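You operate a simulated robot arm through the tools that you are given. There is no shell and no other tool. Be economical: measure what you need, move in short steps, check, and stop when the job is done.

You are at the controls of a simulated two-armed robot. One attempt, no reset.

Task
Put the blue weight on the island top away in the returns tray. Put the measuring cup in the rinse tank. Take the grey box on the island top and put it away on the middle shelf of the bench shelves. Put the black gauge marked "Norquell" from the island top in the sk pickup and the black gauge marked "Wickerfin" on the middle shelf under the repair bench. Fetch the white box labelled "Plugs" from the island shelf and set it on the blue tray. Press the port test button three times. Pull the right glass drawer open. Any order will do. Set down upright: measuring cup, grey box, white box.

Only the result counts: the job must be done as asked and must still hold three seconds after the hand-in. Knocking over, shifting, dropping, spilling or breaking anything else fails it.

Robot
Two 7-joint arms with two-finger parallel grippers on one trunk, on a base that drives. Base frame: it is fixed to the floor where the robot stands at the start and does not move with it; the origin is under the middle of the robot, x ahead of it, y to its left, z up. Readings come in m, rad, newtons and seconds.
The left shoulder is at the start at [0.06, 0.147, 0.543], the right one opposite. With the tool pointing down near the work surface each hand reaches from about 0.32 to 0.76 m from the robot's upright axis, wherever it stands, measured 20 degrees to its own side. Places, roughly: black gauge [0.75, 0.25, 0.75]; blue tray [3.25, -0.25, 1]; blue weight [0.5, 0, 0.75]; grey box [0.5, 0.5, 1]; measuring cup [0.5, 0.25, 1]; middle shelf of the bench shelves [3.3, 2.1, 0.3]; middle shelf under the repair bench [-1.2, 0.9, 0.4]; pickup (21x15 cm) [2.38, 3, 0.84]; port test button [3.4, -1.2, 0.9]; returns tray (26x33 cm) [0.9, 3.16, 0.86]; right glass drawer [3.3, -0.7, 0.6]; rinse tank [0.3, 3.2, 0.7]; white box [0.75, 0, 0.5]. Payload 3.43 kg a hand.
The tool frame of a hand sits at the grasp point between the pads (the TCP): z along the fingers, y along the line on which they close. The tips reach 0.03 m beyond it. Largest opening 0.094 m; finger width 0.028, thickness 0.01; the body of the gripper, 0.05 by 0.096 m, starts 0.055 m behind the TCP.
Orientation is that of the tool frame in the base frame, as [roll, pitch, yaw] about the fixed x, y, z axes, in that order (R = Rz(yaw) Ry(pitch) Rx(roll)). With the fingers straight down and closing along the base's y, the tool's x points along the base's -x, its y along +y and its z along -z.

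Tools
- The arms move only by the tool arm_command. It takes "left_increments", "right_increments" or both (then of equal length, played together; a hand with none holds still); each is a list that holds one entry, the list of rows, each a list of 7 numbers: the shift along the base's x, y, z in m, then the turn, a rotation vector about the base's x, y, z in rad, then the finger opening in m, from 0 to 0.094. In form: [[[x, y, z, wx, wy, wz, fingers], ...]]. A call has 1 to 10 rows; each row is the pose to reach, as a shift and turn from the pose commanded when the call began. A row lasts 0.2 s, in which the tool goes at most 0.05 m and 0.15 rad; a call with a longer step from one row to the next is refused whole, and so is a gripper value outside its range. A pose out of reach is approached as far as the arm can. The call stops where the force on the tool passes 40 N (or 10 N more than at its start, if that is more) or the arm is blocked; 0.2 s more then pass. Each finger travels about 0.072 m/s and halts on what it meets, pressing with about 37 N; the grip force reading is that of the motor and also rises with nothing between the fingers. The clock runs only during rows and for 0.2 s after the last one: add rows that repeat a pose to give the fingers time. The reply holds the time, the measured pose of the TCP, the force on the tool along the base axes, the opening and the grip force, in the units named above and with some noise, with the torque about the TCP (base axes, N m) and any sound that the robot's microphone picked up, and new pictures: "pictures" is both (left out), scene, wrist or none (wrist: the cameras of the hands that moved).
- Cameras (640 x 400 px; columns grow to the right, rows downward): "scene" is now at [0.0614, 0.0111, 1.1851]; the picture's right is [0.10, -0.99, 0.00], its down [-0.49, -0.05, -0.87] and it looks along [0.87, 0.09, -0.49] (base axes); focal length 258 px, centre (320, 200). "left" rides on the left gripper at [0.076, -0.014, -0.102] in its tool frame; the picture's right is [0.18, 0.98, 0.00], its down [-0.75, 0.14, -0.64] and it looks along [-0.63, 0.12, 0.77] (tool axes); focal length 243 px, centre (320, 200). "right" rides on the right gripper at [0.076, 0.014, -0.103] in its tool frame; the picture's right is [-0.18, 0.98, 0.00], its down [-0.75, -0.14, -0.64] and it looks along [-0.63, -0.12, 0.77] (tool axes); focal length 243 px, centre (320, 200). There is no depth. A picture from a camera that has moved, and an enlarged one, comes with that camera's place and axes in the base frame and with its lens.
- lift_body(by): slides the trunk up (or, below 0, down) by that many m; the arms and the scene camera ride with it, the base frame stays. It gives what a move gives, with no picture.
- roll_base(legs): drives the robot by 1 to 6 legs, each [ahead, left, turn to the left] in m, m and rad, along the robot's own axes; the way and the turn of a leg run together, so that a leg with both is an arc; at most 1.5 m and 3.142 rad a leg. The arms and the cameras ride along, it lands a little off, and it stops where it bumps. It gives what a move gives, and a new picture of the scene camera.
- turn_head(pan, tilt): turns the head with the scene camera to pan (to the left, within 1.501 rad either way) and tilt (down, from -0.506 to 1.204), counted from straight ahead of the robot. It gives what a move gives, and a new picture of the scene camera.
- close_up(camera, box): a new picture of the part [left, top, right, bottom] of that camera's present view, enlarged. It takes no simulated time.
- hand_in(): hands the job in; it is judged then, once.

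Go step by step. Nothing tells you exact positions but the pictures and the camera data: compare them with the known pose of the tool, close in by small moves and look again before you grip or let go. The budget is 207 turns and 260 pictures, counting those below and the enlarged ones. Unless the task says otherwise, let go and move clear before handing in, and close with one line.

The tools are called after "Emit:" as name(argument=value, ...) on one line, values as JSON. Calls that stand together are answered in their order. arm_command: Moves the arms, as the interface text tells. Its arguments: {"type":"object","properties":{"left_increments":{"type":"array"},"right_increments":{"type":"array"},"pictures":{"type":"string","enum":["both","scene","wrist","none"]}},"required":[]} The other tools are called the same way: lift_body (by) slides the trunk up or down; roll_base (legs) drives the base; turn_head (pan, tilt) turns the head that bears the scene camera; close_up (camera, box) takes an enlarged picture of a part of a camera's view; hand_in () hands the job in.

At the start:

```text
clock: 0.0
left_tool_pos: [0.2878, 0.2501, 1.0009]
left_orientation: [-3.141, 0.0, 3.141]
left_contact_force: [-0.3, 0.0, 0.0]
left_wrist_torque: [0.01, 0.04, 0.02]
left_grip_width: 0.0942
left_finger_force: 0.0
right_tool_pos: [0.3019, -0.077, 0.9987]
right_orientation: [3.141, 0.0, 3.142]
right_contact_force: [-0.4, 0.3, -0.1]
right_wrist_torque: [0.03, 0.0, 0.01]
right_grip_width: 0.0941
right_finger_force: 0.0
trunk travel left (down, up): [-0.25, 0.0]
robot x, y, heading: [-0.0011, -0.0023, 0.003]
head pan, tilt: [0.099, 0.511]
```

scene: 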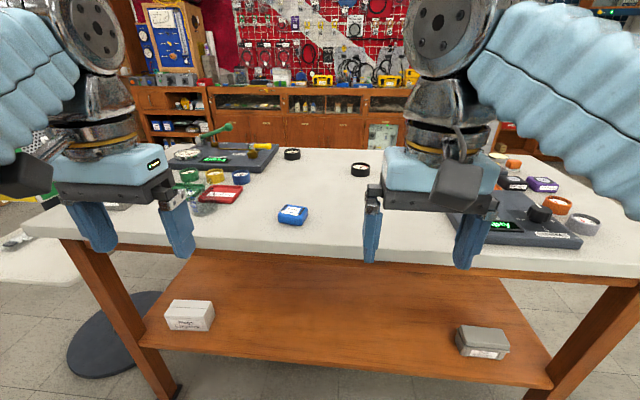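
right: 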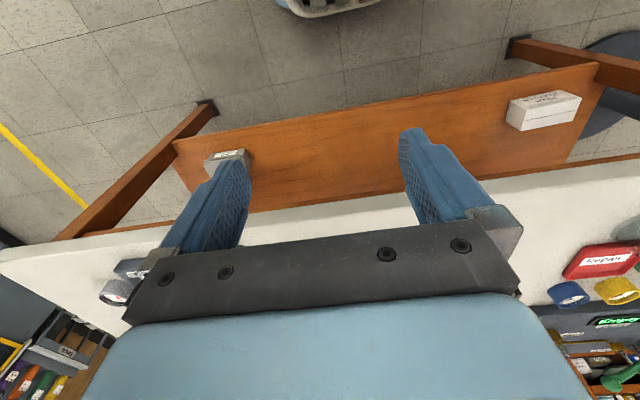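
left: 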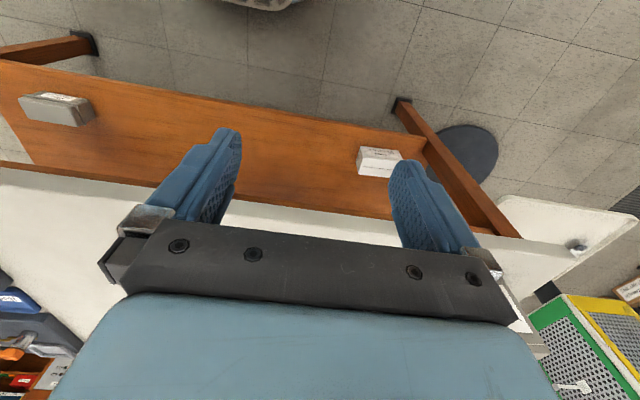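

I see the island ahead with a blue item, gauges, coloured items, and two boxes on the shelf below. I'll first look closer at the island top.

Emit:
close_up(camera="scene", box=[150, 110, 400, 266])

Emit:
close_up(camera="scene", box=[440, 130, 640, 255])

Emit:
close_up(camera="scene", box=[140, 280, 540, 400])

```text
2.56 times, centred on (275, 188) of scene
camera zoom: at [0.0614, 0.0111, 1.1851], right [0.1, -0.99, 0.0], down [-0.49, -0.05, -0.87], along [0.87, 0.09, -0.49], focal length 660 px, centre (435, 231)
```

zoom: 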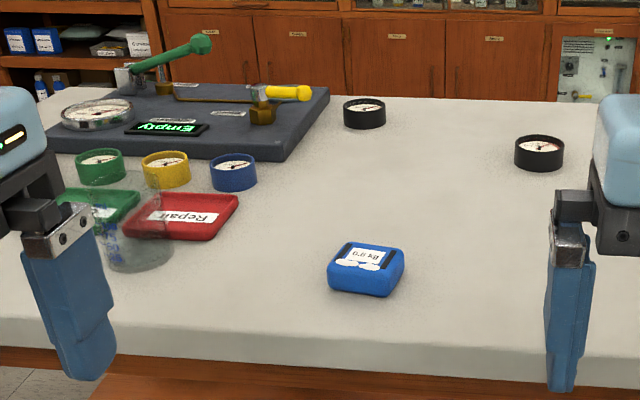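

```text
3.20 times, centred on (540, 192) of scene
camera zoom: at [0.0614, 0.0111, 1.1851], right [0.1, -0.99, 0.0], down [-0.49, -0.05, -0.87], along [0.87, 0.09, -0.49], focal length 825 px, centre (-384, 224)
```

zoom: 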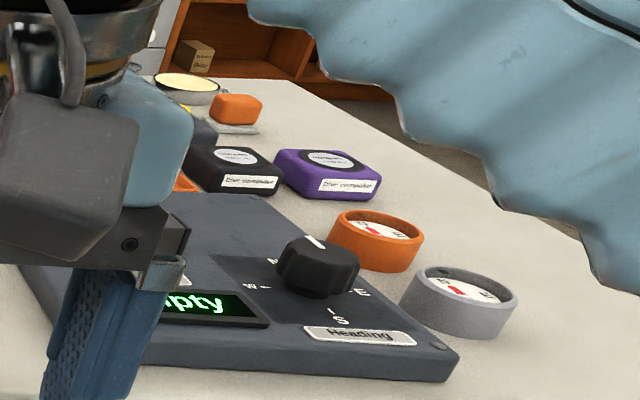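

```text
1.60 times, centred on (340, 340) of scene
camera zoom: at [0.0614, 0.0111, 1.1851], right [0.1, -0.99, 0.0], down [-0.49, -0.05, -0.87], along [0.87, 0.09, -0.49], focal length 412 px, centre (288, -24)
```

zoom: 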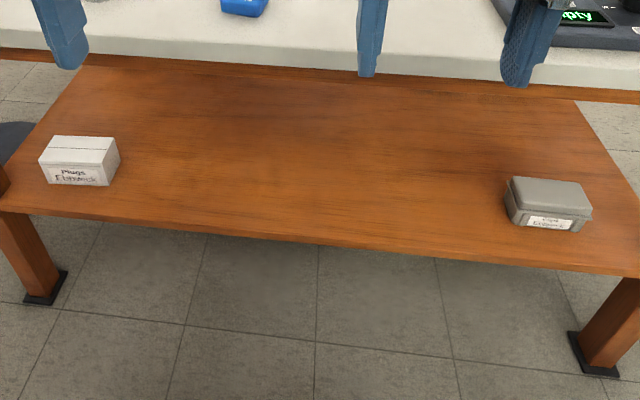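

The cup looks transparent, near the red box; the black gauges lie further back. I'll look round with the head.

Emit:
turn_head(pan=0.75, tilt=0.5)

Emit:
turn_head(pan=1.5, tilt=0.3)

Emit:
turn_head(pan=-0.5, tilt=0.3)

```text
clock: 1.0
left_tool_pos: [0.2891, 0.2506, 0.9993]
left_orientation: [-3.141, 0.001, 3.141]
left_contact_force: [-0.1, -0.4, -0.6]
left_wrist_torque: [0.01, 0.0, 0.03]
left_grip_width: 0.0942
left_finger_force: 0.0
right_tool_pos: [0.3022, -0.0779, 1.0]
right_orientation: [3.14, 0.003, -3.142]
right_contact_force: [-0.2, 0.9, -0.6]
right_wrist_torque: [-0.01, 0.01, -0.01]
right_grip_width: 0.094
right_finger_force: 0.1
trunk travel left (down, up): [-0.25, 0.0]
robot x, y, heading: [-0.0001, 0.002, -0.005]
head pan, tilt: [0.75, 0.499]
camera scene: at [0.0378, 0.064, 1.1863], right [0.68, -0.73, 0.0], down [-0.35, -0.33, -0.88], along [0.64, 0.6, -0.48], focal length 258 px, centre (320, 200)
```

scene: 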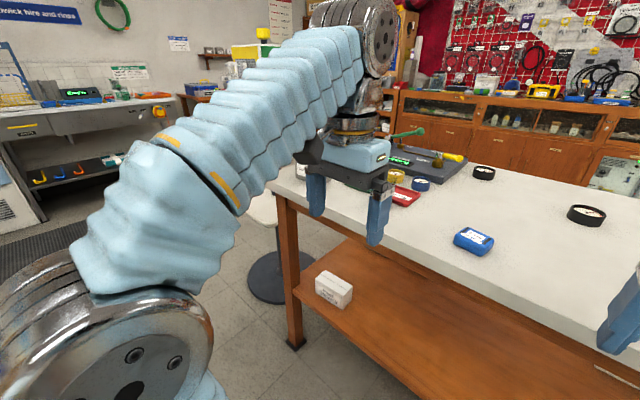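

```text
clock: 2.1
left_tool_pos: [0.2881, 0.2499, 0.999]
left_orientation: [3.141, 0.0, 3.141]
left_contact_force: [-0.5, 0.3, -0.4]
left_wrist_torque: [-0.03, 0.01, 0.01]
left_grip_width: 0.0941
left_finger_force: 0.1
right_tool_pos: [0.3028, -0.0784, 0.9995]
right_orientation: [3.139, 0.001, 3.141]
right_contact_force: [0.6, 0.2, 0.1]
right_wrist_torque: [-0.02, 0.01, -0.02]
right_grip_width: 0.0938
right_finger_force: 0.0
trunk travel left (down, up): [-0.25, 0.0]
robot x, y, heading: [-0.0022, 0.001, 0.002]
head pan, tilt: [1.499, 0.3]
camera scene: at [-0.0221, 0.0951, 1.2047], right [1.0, -0.07, 0.0], down [-0.02, -0.3, -0.96], along [0.07, 0.95, -0.3], focal length 258 px, centre (320, 200)
```

scene: 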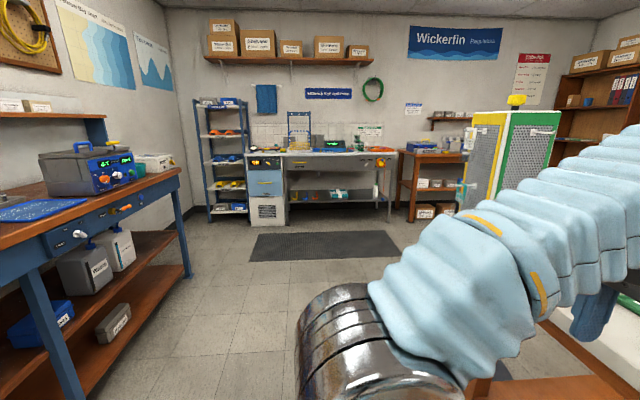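

```text
clock: 4.1
left_tool_pos: [0.2883, 0.2515, 1.0]
left_orientation: [-3.141, 0.0, 3.141]
left_contact_force: [-0.1, 0.4, -0.8]
left_wrist_torque: [0.05, 0.0, -0.03]
left_grip_width: 0.0938
left_finger_force: 0.1
right_tool_pos: [0.3026, -0.0778, 0.9987]
right_orientation: [3.139, 0.002, 3.14]
right_contact_force: [0.1, 0.5, 0.0]
right_wrist_torque: [-0.01, 0.01, -0.03]
right_grip_width: 0.094
right_finger_force: 0.1
trunk travel left (down, up): [-0.25, 0.0]
robot x, y, heading: [-0.0002, 0.0029, 0.004]
head pan, tilt: [-0.499, 0.3]
camera scene: at [0.0532, -0.0426, 1.2047], right [-0.48, -0.88, 0.0], down [-0.26, 0.14, -0.96], along [0.84, -0.46, -0.3], focal length 258 px, centre (320, 200)
```

scene: 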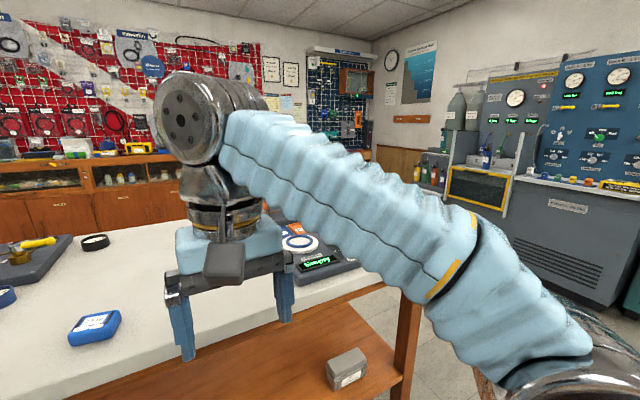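

The weight triangulates to about (0.55, 0.12, 0.87), so the top is near z 0.85. I move the right hand over the weight, and the left hand aside to see the cup and grey box.

Emit:
arm_command(right_increments=[[[0.04, 0.03, 0, 0, 0, 0, 0.094], [0.08, 0.06, 0, 0, 0, 0, 0.094], [0.12, 0.09, 0, 0, 0, 0, 0.094], [0.16, 0.12, 0, 0, 0, 0, 0.094], [0.2, 0.15, 0, 0, 0, 0, 0.094], [0.22, 0.18, 0, 0, 0, 0, 0.094], [0.22, 0.2, 0, 0, 0, 0, 0.094]]], left_increments=[[[-0.02, 0.04, 0.0, 0, 0, 0, 0.094], [-0.02, 0.08, 0.0, 0, 0, 0, 0.094], [-0.02, 0.12, 0.0, 0, 0, 0, 0.094], [-0.02, 0.16, 0.0, 0, 0, 0, 0.094], [-0.02, 0.2, 0, 0, 0, 0, 0.094], [-0.02, 0.22, 0, 0, 0, 0, 0.094], [-0.02, 0.22, 0, 0, 0, 0, 0.094]]], pictures="wrist")

Emit:
turn_head(pan=0.35, tilt=0.55)

```text
clock: 5.7
left_tool_pos: [0.2717, 0.474, 0.9938]
left_orientation: [-3.138, 0.0, 3.139]
left_contact_force: [-0.4, -0.3, -1.1]
left_wrist_torque: [-0.03, 0.01, -0.02]
left_grip_width: 0.094
left_finger_force: 0.0
left hand out of reach, approached as far as the arm can: row 6, 7
right_tool_pos: [0.4556, 0.0706, 0.9322]
right_orientation: [3.141, -0.001, -3.141]
right_contact_force: [-0.4, 0.6, 0.0]
right_wrist_torque: [-0.06, 0.01, -0.02]
right_grip_width: 0.0938
right_finger_force: 0.1
right hand out of reach, approached as far as the arm can: row 2, 3, 4, 5, 6, 7
trunk travel left (down, up): [-0.25, 0.0]
robot x, y, heading: [-0.0008, -0.0023, -0.002]
head pan, tilt: [-0.499, 0.3]
camera right: at [0.38, 0.0838, 1.0352], right [0.18, 0.98, 0.0], down [0.75, -0.14, 0.64], along [0.63, -0.12, -0.77], focal length 243 px, centre (320, 200)
camera left: at [0.1974, 0.4593, 1.0972], right [-0.18, 0.98, 0.0], down [0.75, 0.14, 0.64], along [0.63, 0.12, -0.77], focal length 243 px, centre (320, 200)
```

right: 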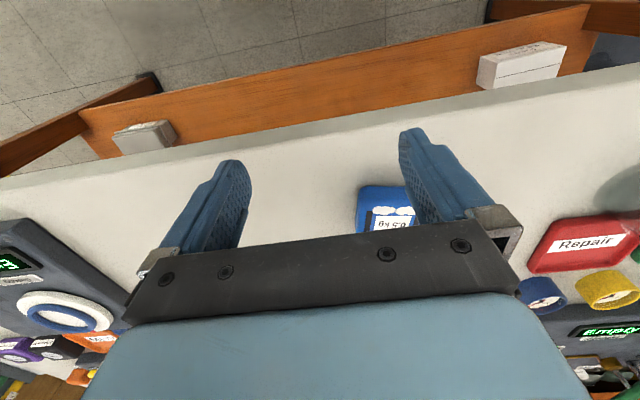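
left: 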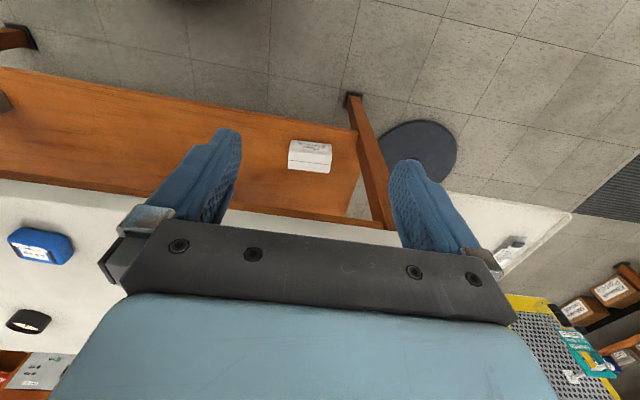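

```text
clock: 6.8
left_tool_pos: [0.2704, 0.4712, 0.9945]
left_orientation: [-3.141, 0.001, 3.141]
left_contact_force: [-0.3, 0.0, 0.3]
left_wrist_torque: [0.01, -0.03, 0.02]
left_grip_width: 0.0939
left_finger_force: 0.0
right_tool_pos: [0.454, 0.0663, 0.9341]
right_orientation: [-3.141, 0.0, 3.141]
right_contact_force: [0.0, -0.3, 0.8]
right_wrist_torque: [0.02, -0.03, -0.04]
right_grip_width: 0.0941
right_finger_force: 0.0
trunk travel left (down, up): [-0.25, 0.0]
robot x, y, heading: [-0.0009, 0.0001, -0.004]
head pan, tilt: [0.351, 0.55]
camera scene: at [0.0556, 0.0329, 1.1817], right [0.34, -0.94, 0.0], down [-0.49, -0.18, -0.85], along [0.8, 0.29, -0.52], focal length 258 px, centre (320, 200)
```

scene: 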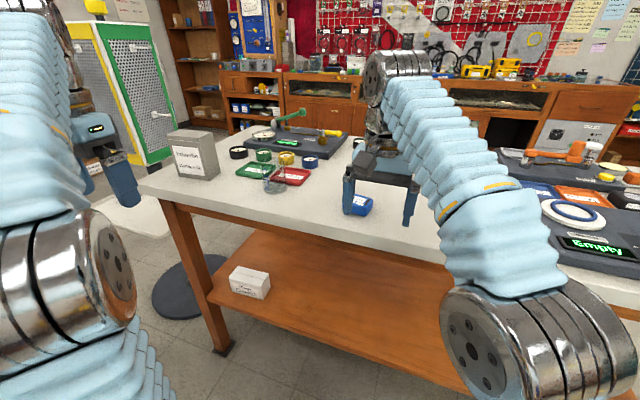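

The grey tin is on the left corner, plus a third black gauge by the console and the clear cup in front of the coloured trays. I zoom to read labels.

Emit:
close_up(camera="scene", box=[150, 120, 350, 245])

Emit:
close_up(camera="scene", box=[210, 250, 290, 300])

```text
3.20 times, centred on (250, 182) of scene
camera zoom: at [0.0556, 0.0329, 1.1817], right [0.34, -0.94, 0.0], down [-0.49, -0.18, -0.85], along [0.8, 0.29, -0.52], focal length 825 px, centre (544, 256)
```

zoom: 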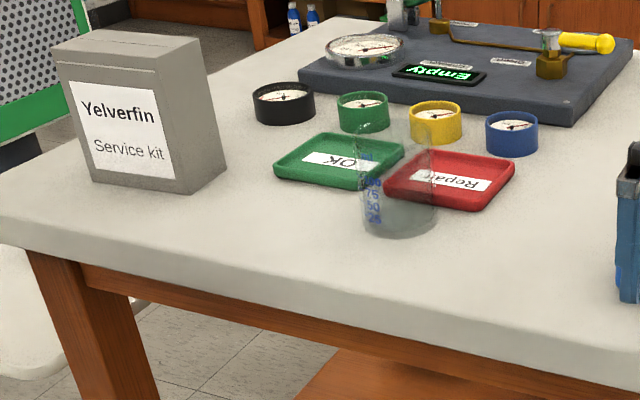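

```text
8.00 times, centred on (250, 275) of scene
camera zoom: at [0.0556, 0.0329, 1.1817], right [0.34, -0.94, 0.0], down [-0.49, -0.18, -0.85], along [0.8, 0.29, -0.52], focal length 2062 px, centre (880, -400)
```

zoom: 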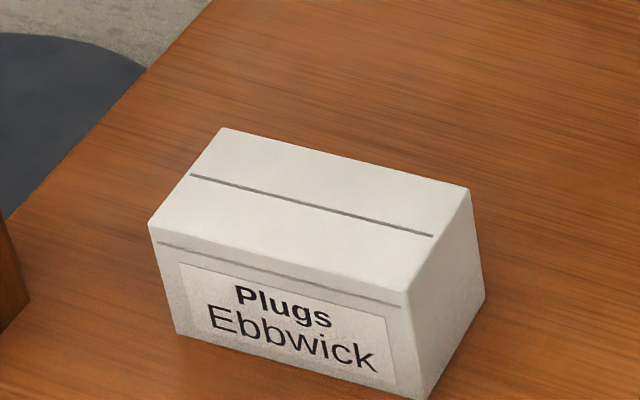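

The white box is indeed "Plugs". Now I read the gauge faces: the left one now, the others after moving the right hand.

Emit:
close_up(camera="scene", box=[222, 140, 262, 165])

Emit:
close_up(camera="right", box=[340, 170, 440, 232])

Emit:
turn_head(pan=-0.1, tilt=0.4)

```text
16.00 times, centred on (242, 152) of scene
camera zoom: at [0.0556, 0.0329, 1.1817], right [0.34, -0.94, 0.0], down [-0.49, -0.18, -0.85], along [0.8, 0.29, -0.52], focal length 4124 px, centre (1568, 960)
```

zoom: 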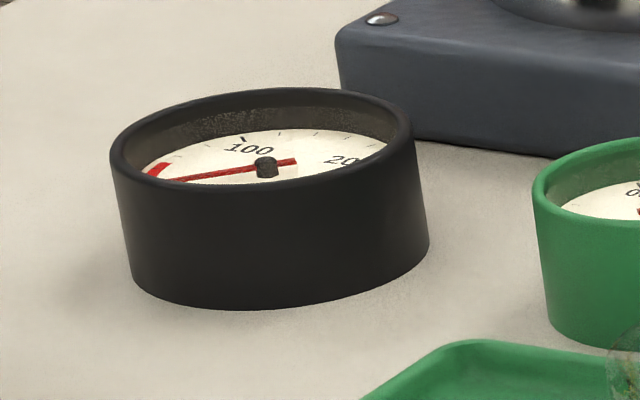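

```text
6.40 times, centred on (390, 201) of right
camera zoom: at [0.3787, 0.0812, 1.0366], right [0.18, 0.98, 0.0], down [0.75, -0.14, 0.64], along [0.63, -0.12, -0.77], focal length 1553 px, centre (-128, 194)
```

zoom: 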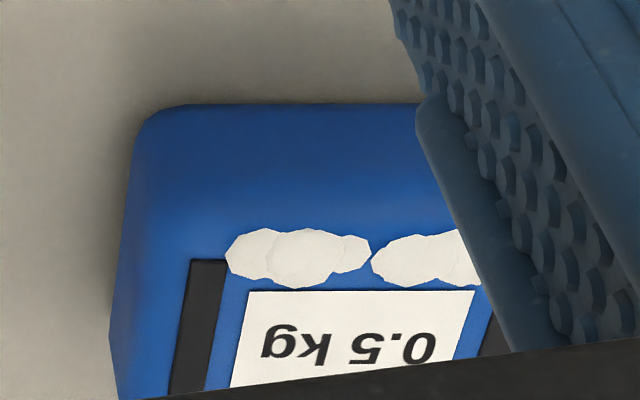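

```text
clock: 7.7
left_tool_pos: [0.2715, 0.4724, 0.9951]
left_orientation: [-3.14, 0.001, -3.141]
left_contact_force: [-0.1, -0.9, -0.4]
left_wrist_torque: [0.01, 0.03, 0.02]
left_grip_width: 0.094
left_finger_force: 0.1
right_tool_pos: [0.453, 0.0687, 0.9343]
right_orientation: [3.14, 0.002, -3.141]
right_contact_force: [-0.3, -0.9, -0.1]
right_wrist_torque: [-0.01, 0.0, 0.01]
right_grip_width: 0.0939
right_finger_force: 0.1
trunk travel left (down, up): [-0.25, 0.0]
robot x, y, heading: [-0.0008, 0.002, 0.003]
head pan, tilt: [-0.099, 0.4]
camera scene: at [0.0634, -0.007, 1.1954], right [-0.1, -1.0, 0.0], down [-0.39, 0.04, -0.92], along [0.92, -0.09, -0.39], focal length 258 px, centre (320, 200)
```

scene: 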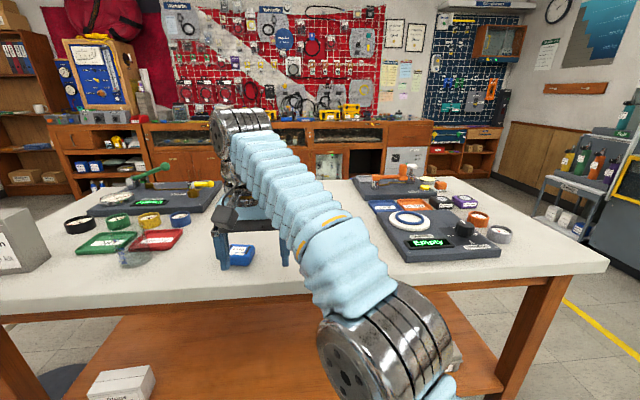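

The weight reads 0.5 kg. I lower the right hand a little to see how the commanded pose counts after the clamp.

Emit:
arm_command(right_increments=[[[0.0, 0.0, -0.02, 0, 0, 0, 0.094], [0.0, 0.0, -0.04, 0, 0, 0, 0.094], [0.02, 0.0, -0.04, 0, 0, 0, 0.094]]], pictures="none")

```text
clock: 8.5
left_tool_pos: [0.2713, 0.4714, 0.9958]
left_orientation: [3.141, 0.0, -3.141]
left_contact_force: [-0.4, -0.1, 0.5]
left_wrist_torque: [0.01, -0.02, -0.01]
left_grip_width: 0.0941
left_finger_force: 0.0
right_tool_pos: [0.4733, 0.0726, 0.8946]
right_orientation: [3.14, 0.002, -3.142]
right_contact_force: [-0.5, 0.1, -0.5]
right_wrist_torque: [0.04, 0.01, -0.01]
right_grip_width: 0.094
right_finger_force: 0.0
trunk travel left (down, up): [-0.25, 0.0]
robot x, y, heading: [0.0007, 0.0042, -0.003]
head pan, tilt: [-0.099, 0.4]
```

Commands count from the reached pose. I align y with the weight, then go forward over it and look.

Emit:
arm_command(right_increments=[[[-0.01, 0.03, 0.02, 0, 0, 0, 0.094], [-0.01, 0.055, 0.02, 0, 0, 0, 0.094], [0.03, 0.055, 0.02, 0, 0, 0, 0.094], [0.067, 0.055, 0.02, 0, 0, 0, 0.094]]], pictures="wrist")

```text
clock: 9.5
left_tool_pos: [0.2714, 0.4719, 0.9948]
left_orientation: [-3.141, 0.0, -3.141]
left_contact_force: [0.4, 0.4, -0.1]
left_wrist_torque: [0.01, 0.0, -0.02]
left_grip_width: 0.094
left_finger_force: 0.0
right_tool_pos: [0.47, 0.1127, 0.9009]
right_orientation: [3.139, 0.004, 3.141]
right_contact_force: [-1.1, 0.1, 0.8]
right_wrist_torque: [0.0, 0.0, 0.0]
right_grip_width: 0.0939
right_finger_force: 0.0
right hand out of reach, approached as far as the arm can: row 1, 2, 3, 4
trunk travel left (down, up): [-0.25, 0.0]
robot x, y, heading: [-0.0008, -0.0003, 0.002]
head pan, tilt: [-0.099, 0.4]
camera right: at [0.3938, 0.1265, 1.004], right [0.18, 0.98, 0.0], down [0.75, -0.14, 0.64], along [0.63, -0.12, -0.76], focal length 243 px, centre (320, 200)
```

right: 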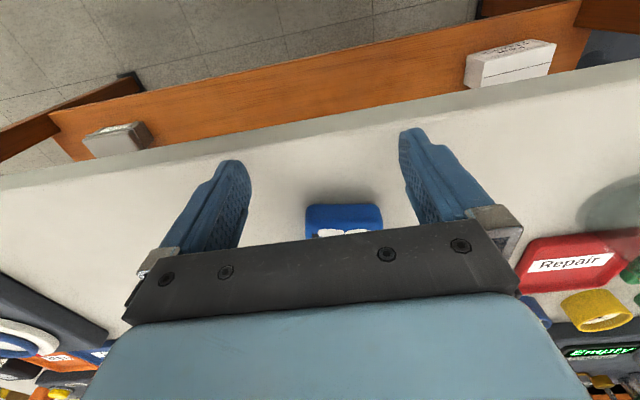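

The right hand is at its reach limit here, but there is room for the base to come forward about 0.1 m. I lift the hand a little and drive in.

Emit:
arm_command(right_increments=[[[-0.03, 0, 0.02, 0, 0, 0, 0.094], [-0.06, 0.0, 0.04, 0, 0, 0, 0.094]]], pictures="none")

Emit:
roll_base(legs=[[0.11, 0, 0]])

```text
clock: 10.1
left_tool_pos: [0.2727, 0.4715, 0.9949]
left_orientation: [-3.141, -0.001, -3.14]
left_contact_force: [0.7, 0.6, -0.8]
left_wrist_torque: [-0.02, 0.02, -0.02]
left_grip_width: 0.0937
left_finger_force: 0.0
right_tool_pos: [0.4086, 0.1112, 0.9386]
right_orientation: [3.141, 0.002, -3.142]
right_contact_force: [0.3, -0.5, 0.7]
right_wrist_torque: [0.04, 0.01, 0.0]
right_grip_width: 0.0939
right_finger_force: 0.0
trunk travel left (down, up): [-0.25, 0.0]
robot x, y, heading: [0.001, 0.001, 0.001]
head pan, tilt: [-0.099, 0.4]
```

```text
clock: 11.3
left_tool_pos: [0.3846, 0.4714, 0.997]
left_orientation: [3.142, 0.0, 3.14]
left_contact_force: [-0.5, 0.1, -0.5]
left_wrist_torque: [0.02, -0.02, -0.02]
left_grip_width: 0.0939
left_finger_force: 0.1
right_tool_pos: [0.5207, 0.1094, 0.9385]
right_orientation: [3.14, 0.001, 3.139]
right_contact_force: [-0.2, 0.5, 0.4]
right_wrist_torque: [-0.01, -0.01, -0.02]
right_grip_width: 0.0941
right_finger_force: 0.1
trunk travel left (down, up): [-0.25, 0.0]
robot x, y, heading: [0.1087, -0.0009, -0.003]
head pan, tilt: [-0.099, 0.4]
camera scene: at [0.1756, -0.0073, 1.1954], right [-0.1, -0.99, 0.0], down [-0.39, 0.04, -0.92], along [0.92, -0.09, -0.39], focal length 258 px, centre (320, 200)
```

scene: 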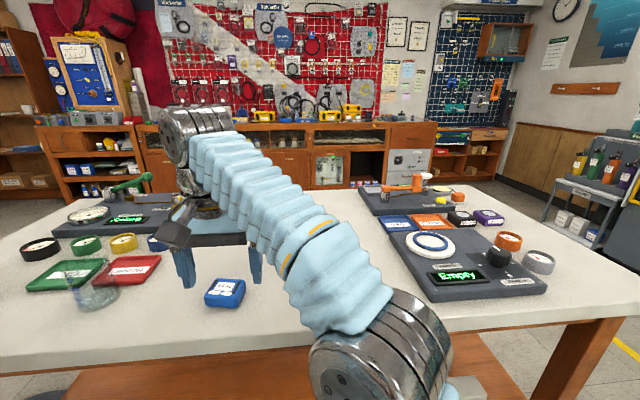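

The weight is at about (0.54, 0.121). I align over it and descend in small steps.

Emit:
arm_command(right_increments=[[[0.02, 0.012, -0.0, 0, 0, 0, 0.094], [0.02, 0.012, -0.03, 0, 0, 0, 0.094], [0.02, 0.012, -0.05, 0, 0, 0, 0.094]]], pictures="wrist")

```text
clock: 12.1
left_tool_pos: [0.3844, 0.472, 0.9961]
left_orientation: [-3.141, 0.002, 3.141]
left_contact_force: [-0.5, 0.1, -0.4]
left_wrist_torque: [0.01, -0.05, -0.03]
left_grip_width: 0.0941
left_finger_force: 0.1
right_tool_pos: [0.5399, 0.1204, 0.8899]
right_orientation: [3.14, 0.001, 3.14]
right_contact_force: [1.1, 0.6, 6.0]
right_wrist_torque: [-0.31, 0.09, 0.01]
right_grip_width: 0.0939
right_finger_force: 0.0
right hand out of reach, approached as far as the arm can: row 1
trunk travel left (down, up): [-0.25, 0.0]
robot x, y, heading: [0.1131, 0.0004, 0.0]
head pan, tilt: [-0.099, 0.4]
camera right: at [0.4655, 0.1351, 0.9926], right [0.19, 0.98, 0.0], down [0.75, -0.14, 0.64], along [0.63, -0.12, -0.77], focal length 243 px, centre (320, 200)
```

right: 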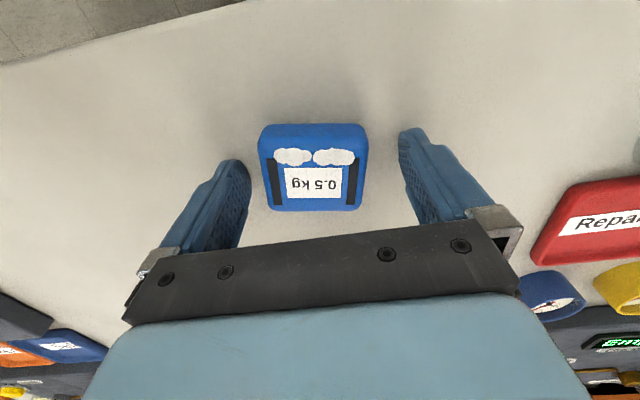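

The fingertips just touch the table (z≈0.86) with the weight between them. I close and lift.

Emit:
arm_command(right_increments=[[[0, 0, 0.003, 0, 0, 0, 0.07], [0, 0, 0.003, 0, 0, 0, 0.04], [0, 0, 0.003, 0, 0, 0, 0.03], [0, 0, 0.003, 0, 0, 0, 0.03], [0, 0, 0.003, 0, 0, 0, 0.03], [0, 0, 0.03, 0, 0, 0, 0.03], [0, 0, 0.05, 0, 0, 0, 0.03]]], pictures="wrist")

```text
clock: 13.7
left_tool_pos: [0.3844, 0.4709, 0.9958]
left_orientation: [3.14, -0.001, 3.139]
left_contact_force: [0.0, 1.1, -0.7]
left_wrist_torque: [0.01, -0.01, -0.01]
left_grip_width: 0.0938
left_finger_force: 0.1
right_tool_pos: [0.5355, 0.1143, 0.9321]
right_orientation: [3.138, 0.003, 3.14]
right_contact_force: [0.0, -0.8, -5.0]
right_wrist_torque: [-0.01, 0.02, 0.02]
right_grip_width: 0.0575
right_finger_force: 37.2
right hand out of reach, approached as far as the arm can: row 7
trunk travel left (down, up): [-0.25, 0.0]
robot x, y, heading: [0.1117, 0.001, -0.005]
head pan, tilt: [-0.099, 0.4]
camera right: at [0.4602, 0.1273, 1.0346], right [0.19, 0.98, 0.0], down [0.75, -0.14, 0.64], along [0.63, -0.12, -0.77], focal length 243 px, centre (320, 200)
```

right: 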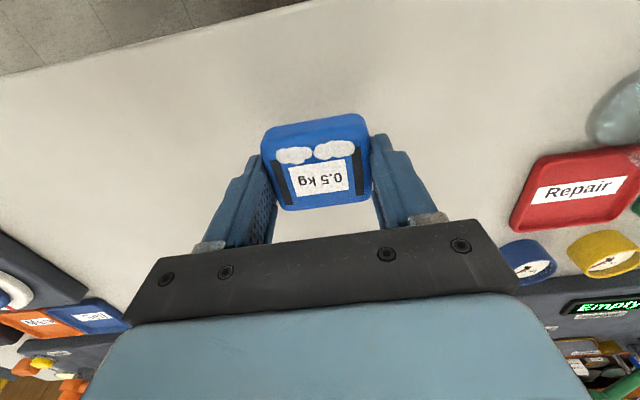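

The weight is held. Next the left hand goes above the cup, which I take to be near (0.565, 0.345), rim at about 0.93.

Emit:
arm_command(left_increments=[[[0.03, -0.035, 0.0, 0, 0, 0, 0.094], [0.06, -0.07, 0.0, 0, 0, 0, 0.094], [0.09, -0.1, 0.0, 0, 0, 0, 0.094], [0.12, -0.125, 0.0, 0, 0, 0, 0.094]]], pictures="wrist")

```text
clock: 14.7
left_tool_pos: [0.4824, 0.3734, 0.9902]
left_orientation: [3.136, -0.005, 3.131]
left_contact_force: [-0.6, 0.4, -0.2]
left_wrist_torque: [0.0, -0.07, -0.02]
left_grip_width: 0.0941
left_finger_force: 0.0
left hand out of reach, approached as far as the arm can: row 2, 3, 4
right_tool_pos: [0.5348, 0.1132, 0.9328]
right_orientation: [3.138, 0.004, 3.14]
right_contact_force: [-0.2, -0.3, -4.4]
right_wrist_torque: [0.04, -0.01, 0.01]
right_grip_width: 0.0577
right_finger_force: 37.1
trunk travel left (down, up): [-0.25, 0.0]
robot x, y, heading: [0.1109, -0.0016, -0.004]
head pan, tilt: [-0.099, 0.4]
camera left: at [0.4076, 0.3581, 1.0938], right [-0.17, 0.98, 0.01], down [0.76, 0.13, 0.64], along [0.63, 0.12, -0.77], focal length 243 px, centre (320, 200)
```

left: 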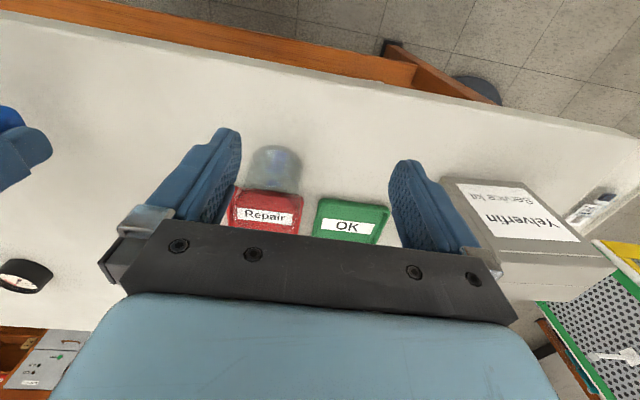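

The cup centre is about (0.55, 0.34). I come down in front of it and will slide forward with the fingers straddling it.

Emit:
arm_command(left_increments=[[[-0.02, -0.02, 0.0, 0, 0, 0, 0.094], [-0.02, -0.034, -0.03, 0, 0, 0, 0.094], [-0.02, -0.034, -0.07, 0, 0, 0, 0.094], [-0.02, -0.034, -0.085, 0, 0, 0, 0.094]]], pictures="wrist")

```text
clock: 15.7
left_tool_pos: [0.4645, 0.3371, 0.9042]
left_orientation: [3.139, 0.002, 3.139]
left_contact_force: [-0.1, 0.3, 0.2]
left_wrist_torque: [-0.03, 0.03, 0.0]
left_grip_width: 0.094
left_finger_force: 0.0
right_tool_pos: [0.5347, 0.1131, 0.933]
right_orientation: [3.138, 0.004, 3.139]
right_contact_force: [0.4, 0.0, -4.7]
right_wrist_torque: [-0.04, -0.01, 0.01]
right_grip_width: 0.0578
right_finger_force: 37.1
trunk travel left (down, up): [-0.25, 0.0]
robot x, y, heading: [0.1141, 0.0007, -0.003]
head pan, tilt: [-0.099, 0.4]
camera left: at [0.3889, 0.3213, 1.0083], right [-0.18, 0.98, 0.0], down [0.75, 0.14, 0.64], along [0.63, 0.12, -0.77], focal length 243 px, centre (320, 200)
```

left: 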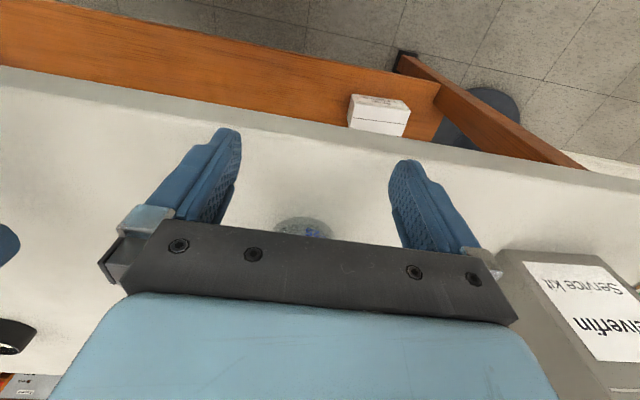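

The cup is centred between the fingers. I slide forward to straddle it.

Emit:
arm_command(left_increments=[[[0.03, 0, 0.0, 0, 0, 0, 0.094], [0.06, 0, 0, 0, 0, 0, 0.094], [0.08, 0, 0, 0, 0, 0, 0.094]]], pictures="wrist")

```text
clock: 16.5
left_tool_pos: [0.5463, 0.3386, 0.9045]
left_orientation: [-3.141, -0.001, 3.139]
left_contact_force: [0.2, -0.7, -0.2]
left_wrist_torque: [-0.03, -0.02, -0.01]
left_grip_width: 0.094
left_finger_force: 0.0
right_tool_pos: [0.5354, 0.1137, 0.9318]
right_orientation: [3.141, 0.003, 3.14]
right_contact_force: [0.2, -0.8, -5.3]
right_wrist_torque: [0.01, 0.02, -0.01]
right_grip_width: 0.0576
right_finger_force: 36.9
trunk travel left (down, up): [-0.25, 0.0]
robot x, y, heading: [0.114, -0.0013, 0.003]
head pan, tilt: [-0.099, 0.4]
camera left: at [0.471, 0.323, 1.0081], right [-0.18, 0.98, 0.0], down [0.75, 0.14, 0.64], along [0.63, 0.12, -0.77], focal length 243 px, centre (320, 200)
```

left: 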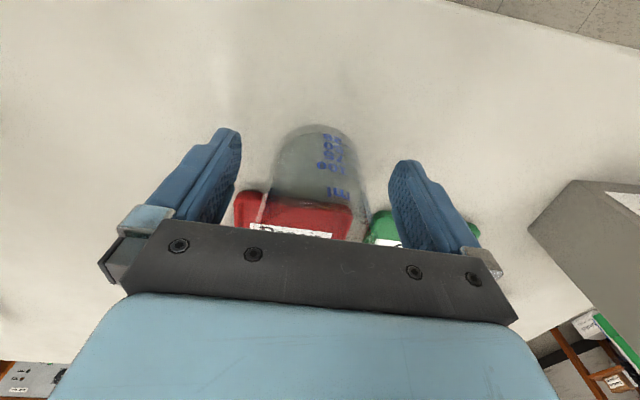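

Near edge of the base is at x≈0.532, so the centre is about 0.562. I move a little more and close, then lift straight up.

Emit:
arm_command(left_increments=[[[0.013, 0, 0.004, 0, 0, 0, 0.094], [0.013, 0, 0.004, 0, 0, 0, 0.075], [0.013, 0, 0.004, 0, 0, 0, 0.05], [0.013, 0, 0.004, 0, 0, 0, 0.045], [0.013, 0, 0.004, 0, 0, 0, 0.045], [0.013, 0, 0.004, 0, 0, 0, 0.045]]], pictures="wrist")

```text
clock: 17.9
left_tool_pos: [0.5581, 0.3369, 0.9073]
left_orientation: [3.141, -0.001, 3.139]
left_contact_force: [0.5, 0.2, 1.6]
left_wrist_torque: [0.01, -0.05, 0.01]
left_grip_width: 0.0599
left_finger_force: 37.6
right_tool_pos: [0.5349, 0.1139, 0.9316]
right_orientation: [3.138, 0.003, 3.139]
right_contact_force: [-0.3, 0.3, -4.8]
right_wrist_torque: [-0.03, 0.0, 0.0]
right_grip_width: 0.0576
right_finger_force: 37.0
trunk travel left (down, up): [-0.25, 0.0]
robot x, y, heading: [0.1136, -0.0008, -0.002]
head pan, tilt: [-0.099, 0.4]
camera left: at [0.4827, 0.3215, 1.0114], right [-0.18, 0.98, 0.0], down [0.75, 0.14, 0.64], along [0.63, 0.12, -0.77], focal length 243 px, centre (320, 200)
```

left: 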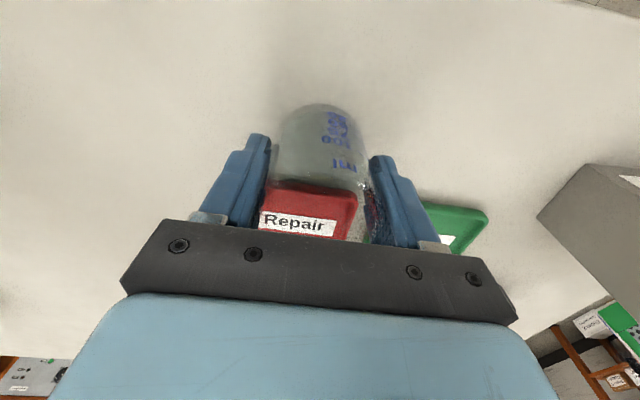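

The cup is gripped. I lift it and draw both hands back off the island.

Emit:
arm_command(left_increments=[[[0, 0, 0.02, 0, 0, 0, 0.045], [-0.01, 0, 0.05, 0, 0, 0, 0.045], [-0.04, 0, 0.06, 0, 0, 0, 0.045], [-0.08, 0, 0.06, 0, 0, 0, 0.045], [-0.12, 0, 0.06, 0, 0, 0, 0.045], [-0.15, 0, 0.06, 0, 0, 0, 0.045]]], right_increments=[[[-0.02, 0, 0.0, 0, 0, 0, 0.03], [-0.04, -0.02, 0.02, 0, 0, 0, 0.03], [-0.06, -0.05, 0.04, 0, 0, 0, 0.03], [-0.08, -0.08, 0.04, 0, 0, 0, 0.03], [-0.1, -0.11, 0.04, 0, 0, 0, 0.03], [-0.12, -0.14, 0.04, 0, 0, 0, 0.03]]], pictures="none")

Emit:
turn_head(pan=0.15, tilt=0.5)

```text
clock: 19.3
left_tool_pos: [0.4074, 0.3365, 0.9694]
left_orientation: [-3.141, -0.002, 3.139]
left_contact_force: [0.8, 0.2, -1.0]
left_wrist_torque: [-0.02, 0.02, 0.01]
left_grip_width: 0.0597
left_finger_force: 37.0
right_tool_pos: [0.4144, -0.0245, 0.9707]
right_orientation: [3.139, 0.003, 3.14]
right_contact_force: [0.3, 0.1, -4.8]
right_wrist_torque: [-0.01, 0.04, -0.01]
right_grip_width: 0.0578
right_finger_force: 37.0
trunk travel left (down, up): [-0.25, 0.0]
robot x, y, heading: [0.1141, -0.0004, -0.003]
head pan, tilt: [-0.099, 0.4]
```

```text
clock: 20.1
left_tool_pos: [0.4082, 0.3357, 0.9685]
left_orientation: [-3.141, -0.002, 3.14]
left_contact_force: [0.6, 0.2, -0.9]
left_wrist_torque: [0.04, -0.01, 0.01]
left_grip_width: 0.0598
left_finger_force: 36.9
right_tool_pos: [0.4132, -0.0243, 0.9704]
right_orientation: [3.141, 0.002, 3.139]
right_contact_force: [0.4, 0.9, -5.3]
right_wrist_torque: [0.0, -0.02, 0.0]
right_grip_width: 0.058
right_finger_force: 37.1
trunk travel left (down, up): [-0.25, 0.0]
robot x, y, heading: [0.1128, 0.0031, -0.001]
head pan, tilt: [0.15, 0.499]
camera scene: at [0.1737, 0.0153, 1.1863], right [0.15, -0.99, 0.0], down [-0.47, -0.07, -0.88], along [0.87, 0.13, -0.48], focal length 258 px, centre (320, 200)
```

scene: 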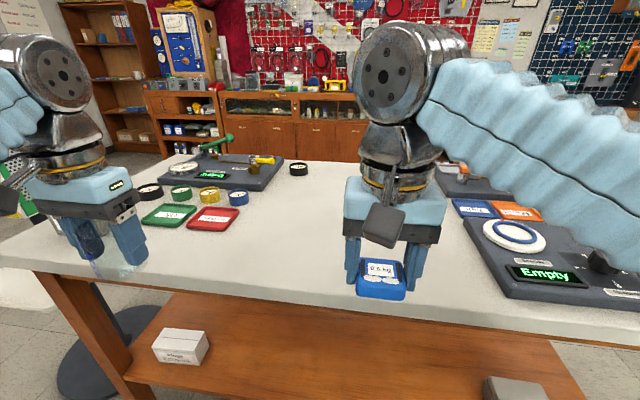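

Holding both items, I back out, turn left to face the far wall, and drive up part way to look.

Emit:
roll_base(legs=[[-0.3, 0, 0], [0, 0, 1.571], [1.2, 0, 0]])

Emit:
turn_head(pan=0.0, tilt=0.2)

```text
clock: 31.4
left_tool_pos: [-0.4222, 1.5014, 0.9675]
left_orientation: [3.14, 0.0, -1.643]
left_contact_force: [0.0, 0.2, -0.2]
left_wrist_torque: [-0.02, -0.01, 0.0]
left_grip_width: 0.0595
left_finger_force: 37.1
right_tool_pos: [-0.0603, 1.4859, 0.9707]
right_orientation: [3.139, 0.002, -1.643]
right_contact_force: [1.2, -0.2, -4.7]
right_wrist_torque: [0.02, 0.03, -0.05]
right_grip_width: 0.0576
right_finger_force: 37.3
trunk travel left (down, up): [-0.25, 0.0]
robot x, y, heading: [-0.1054, 1.1862, 1.495]
head pan, tilt: [0.15, 0.499]
camera scene: at [-0.114, 1.2477, 1.1862], right [1.0, 0.08, 0.0], down [0.04, -0.48, -0.88], along [-0.07, 0.88, -0.48], focal length 258 px, centre (320, 200)
```

scene: 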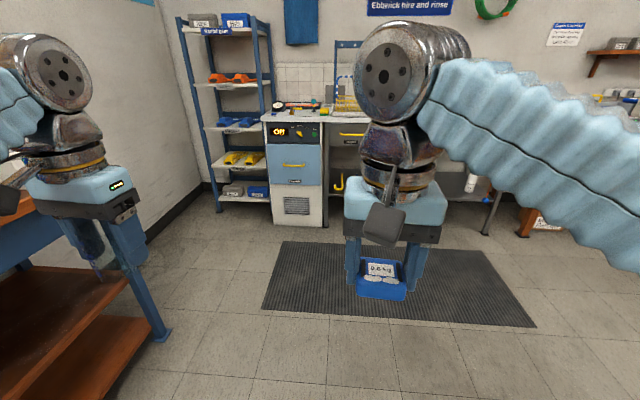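

```text
clock: 32.2
left_tool_pos: [-0.422, 1.5028, 0.968]
left_orientation: [3.142, -0.001, -1.643]
left_contact_force: [-0.4, 0.1, -0.2]
left_wrist_torque: [-0.01, 0.01, -0.01]
left_grip_width: 0.0597
left_finger_force: 36.7
right_tool_pos: [-0.06, 1.4837, 0.9701]
right_orientation: [3.139, 0.003, -1.642]
right_contact_force: [-0.6, 0.1, -5.1]
right_wrist_torque: [-0.01, 0.01, 0.02]
right_grip_width: 0.0575
right_finger_force: 36.9
trunk travel left (down, up): [-0.25, 0.0]
robot x, y, heading: [-0.106, 1.1822, 1.499]
head pan, tilt: [0.0, 0.201]
camera scene: at [-0.1002, 1.25, 1.2139], right [1.0, -0.07, 0.0], down [-0.01, -0.2, -0.98], along [0.07, 0.98, -0.2], focal length 258 px, centre (320, 200)
```

scene: 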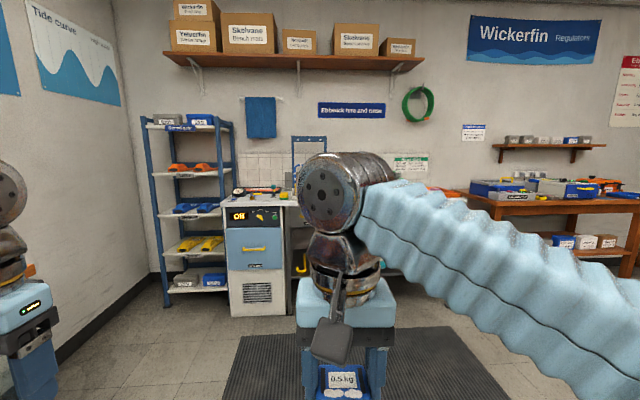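

The right arm hides the bench. I drive ahead and to the right to stand in front of the tray and tank, then look again.

Emit:
roll_base(legs=[[0.65, 0, 0.071], [0, -0.65, 0]])

Emit:
turn_head(pan=0.35, tilt=0.5)

Emit:
turn_head(pan=-0.6, tilt=0.2)

```text
clock: 39.1
left_tool_pos: [0.2334, 2.1411, 0.9673]
left_orientation: [-3.141, 0.0, -1.572]
left_contact_force: [-0.4, -0.5, -0.5]
left_wrist_torque: [0.03, -0.01, -0.03]
left_grip_width: 0.0593
left_finger_force: 36.8
right_tool_pos: [0.5955, 2.1493, 0.9711]
right_orientation: [3.14, 0.002, -1.572]
right_contact_force: [0.9, 0.1, -4.7]
right_wrist_torque: [0.03, -0.01, 0.0]
right_grip_width: 0.0578
right_finger_force: 37.3
trunk travel left (down, up): [-0.25, 0.0]
robot x, y, heading: [0.5716, 1.8469, 1.568]
head pan, tilt: [0.0, 0.201]
camera scene: at [0.5723, 1.9122, 1.2139], right [1.0, 0.0, 0.0], down [0.0, -0.2, -0.98], along [0.0, 0.98, -0.2], focal length 258 px, centre (320, 200)
```

scene: 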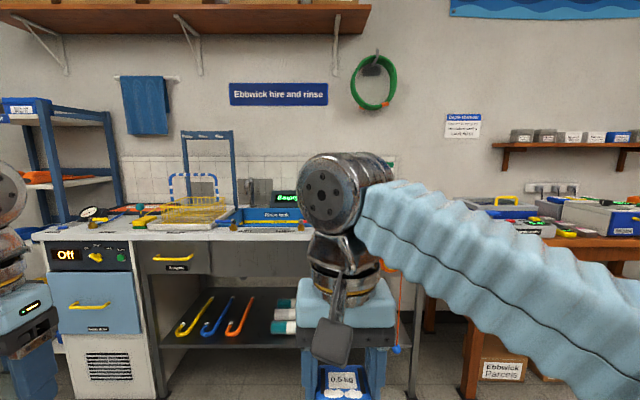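

```text
clock: 40.0
left_tool_pos: [0.2334, 2.1417, 0.9684]
left_orientation: [3.141, -0.001, -1.573]
left_contact_force: [-0.2, 0.4, -0.4]
left_wrist_torque: [-0.01, 0.0, -0.01]
left_grip_width: 0.0593
left_finger_force: 37.4
right_tool_pos: [0.5966, 2.1496, 0.97]
right_orientation: [3.139, 0.003, -1.574]
right_contact_force: [0.0, 0.5, -4.4]
right_wrist_torque: [0.0, 0.02, -0.01]
right_grip_width: 0.0576
right_finger_force: 37.4
trunk travel left (down, up): [-0.25, 0.0]
robot x, y, heading: [0.5708, 1.8464, 1.563]
head pan, tilt: [0.351, 0.499]
camera scene: at [0.5412, 1.9045, 1.1863], right [0.94, 0.34, 0.0], down [0.16, -0.45, -0.88], along [-0.3, 0.83, -0.48], focal length 258 px, centre (320, 200)
```

scene: 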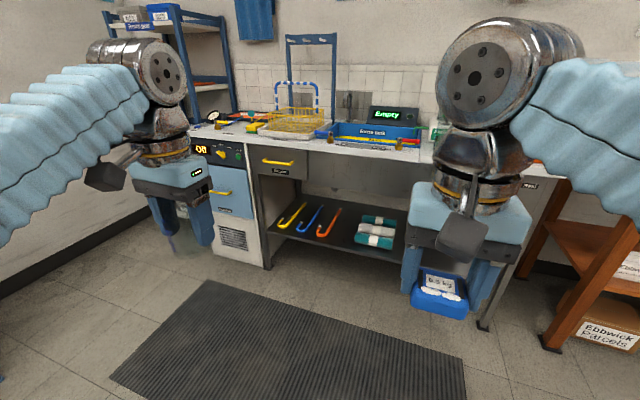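

```text
clock: 41.2
left_tool_pos: [0.2329, 2.1421, 0.9677]
left_orientation: [-3.141, 0.001, -1.573]
left_contact_force: [-0.5, -0.6, 0.2]
left_wrist_torque: [-0.04, 0.01, 0.01]
left_grip_width: 0.0595
left_finger_force: 36.9
right_tool_pos: [0.5955, 2.1479, 0.9714]
right_orientation: [3.14, 0.002, -1.572]
right_contact_force: [0.0, 0.6, -4.8]
right_wrist_torque: [0.03, 0.01, -0.02]
right_grip_width: 0.0575
right_finger_force: 37.4
trunk travel left (down, up): [-0.25, 0.0]
robot x, y, heading: [0.5737, 1.8444, 1.573]
head pan, tilt: [-0.6, 0.201]
camera scene: at [0.625, 1.8958, 1.2139], right [0.82, -0.57, 0.0], down [-0.11, -0.16, -0.98], along [0.55, 0.81, -0.2], focal length 258 px, centre (320, 200)
```

scene: 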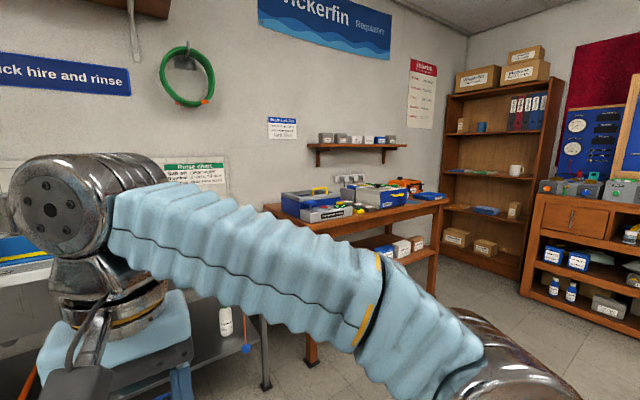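

I see a rinse bench with a blue tank in the middle; the returns tray is probably behind my right arm. I zoom on the bench.

Emit:
turn_head(pan=0.2, tilt=0.35)

Emit:
close_up(camera="scene", box=[170, 60, 490, 260])

```text
clock: 42.3
left_tool_pos: [0.2333, 2.1427, 0.9679]
left_orientation: [3.142, 0.0, -1.573]
left_contact_force: [-0.8, -0.4, -0.4]
left_wrist_torque: [-0.02, 0.01, 0.0]
left_grip_width: 0.0594
left_finger_force: 37.7
right_tool_pos: [0.5973, 2.1492, 0.9706]
right_orientation: [3.139, 0.002, -1.572]
right_contact_force: [0.4, 0.9, -4.7]
right_wrist_torque: [0.0, -0.01, 0.0]
right_grip_width: 0.0578
right_finger_force: 36.7
trunk travel left (down, up): [-0.25, 0.0]
robot x, y, heading: [0.5692, 1.8473, 1.569]
head pan, tilt: [0.201, 0.351]
camera scene: at [0.5539, 1.9103, 1.1999], right [0.98, 0.2, 0.0], down [0.07, -0.34, -0.94], along [-0.19, 0.92, -0.34], focal length 258 px, centre (320, 200)
```

scene: 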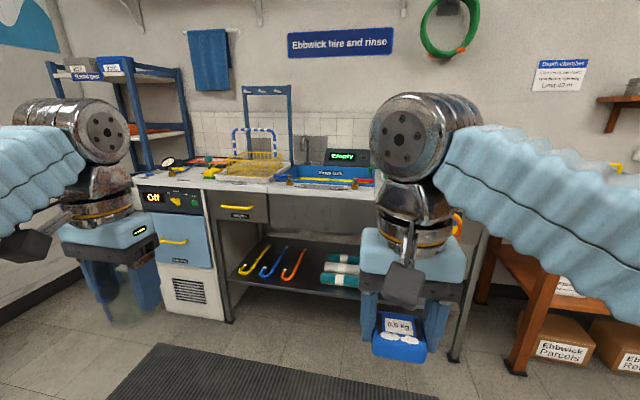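

```text
2.00 times, centred on (330, 160) of scene
camera zoom: at [0.5539, 1.9103, 1.1999], right [0.98, 0.2, 0.0], down [0.07, -0.34, -0.94], along [-0.19, 0.92, -0.34], focal length 516 px, centre (300, 280)
```

zoom: 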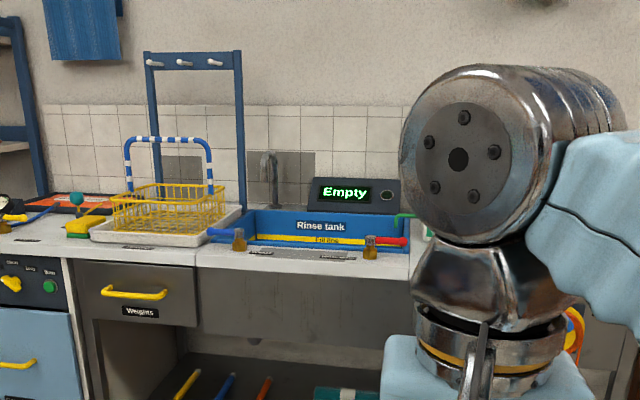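

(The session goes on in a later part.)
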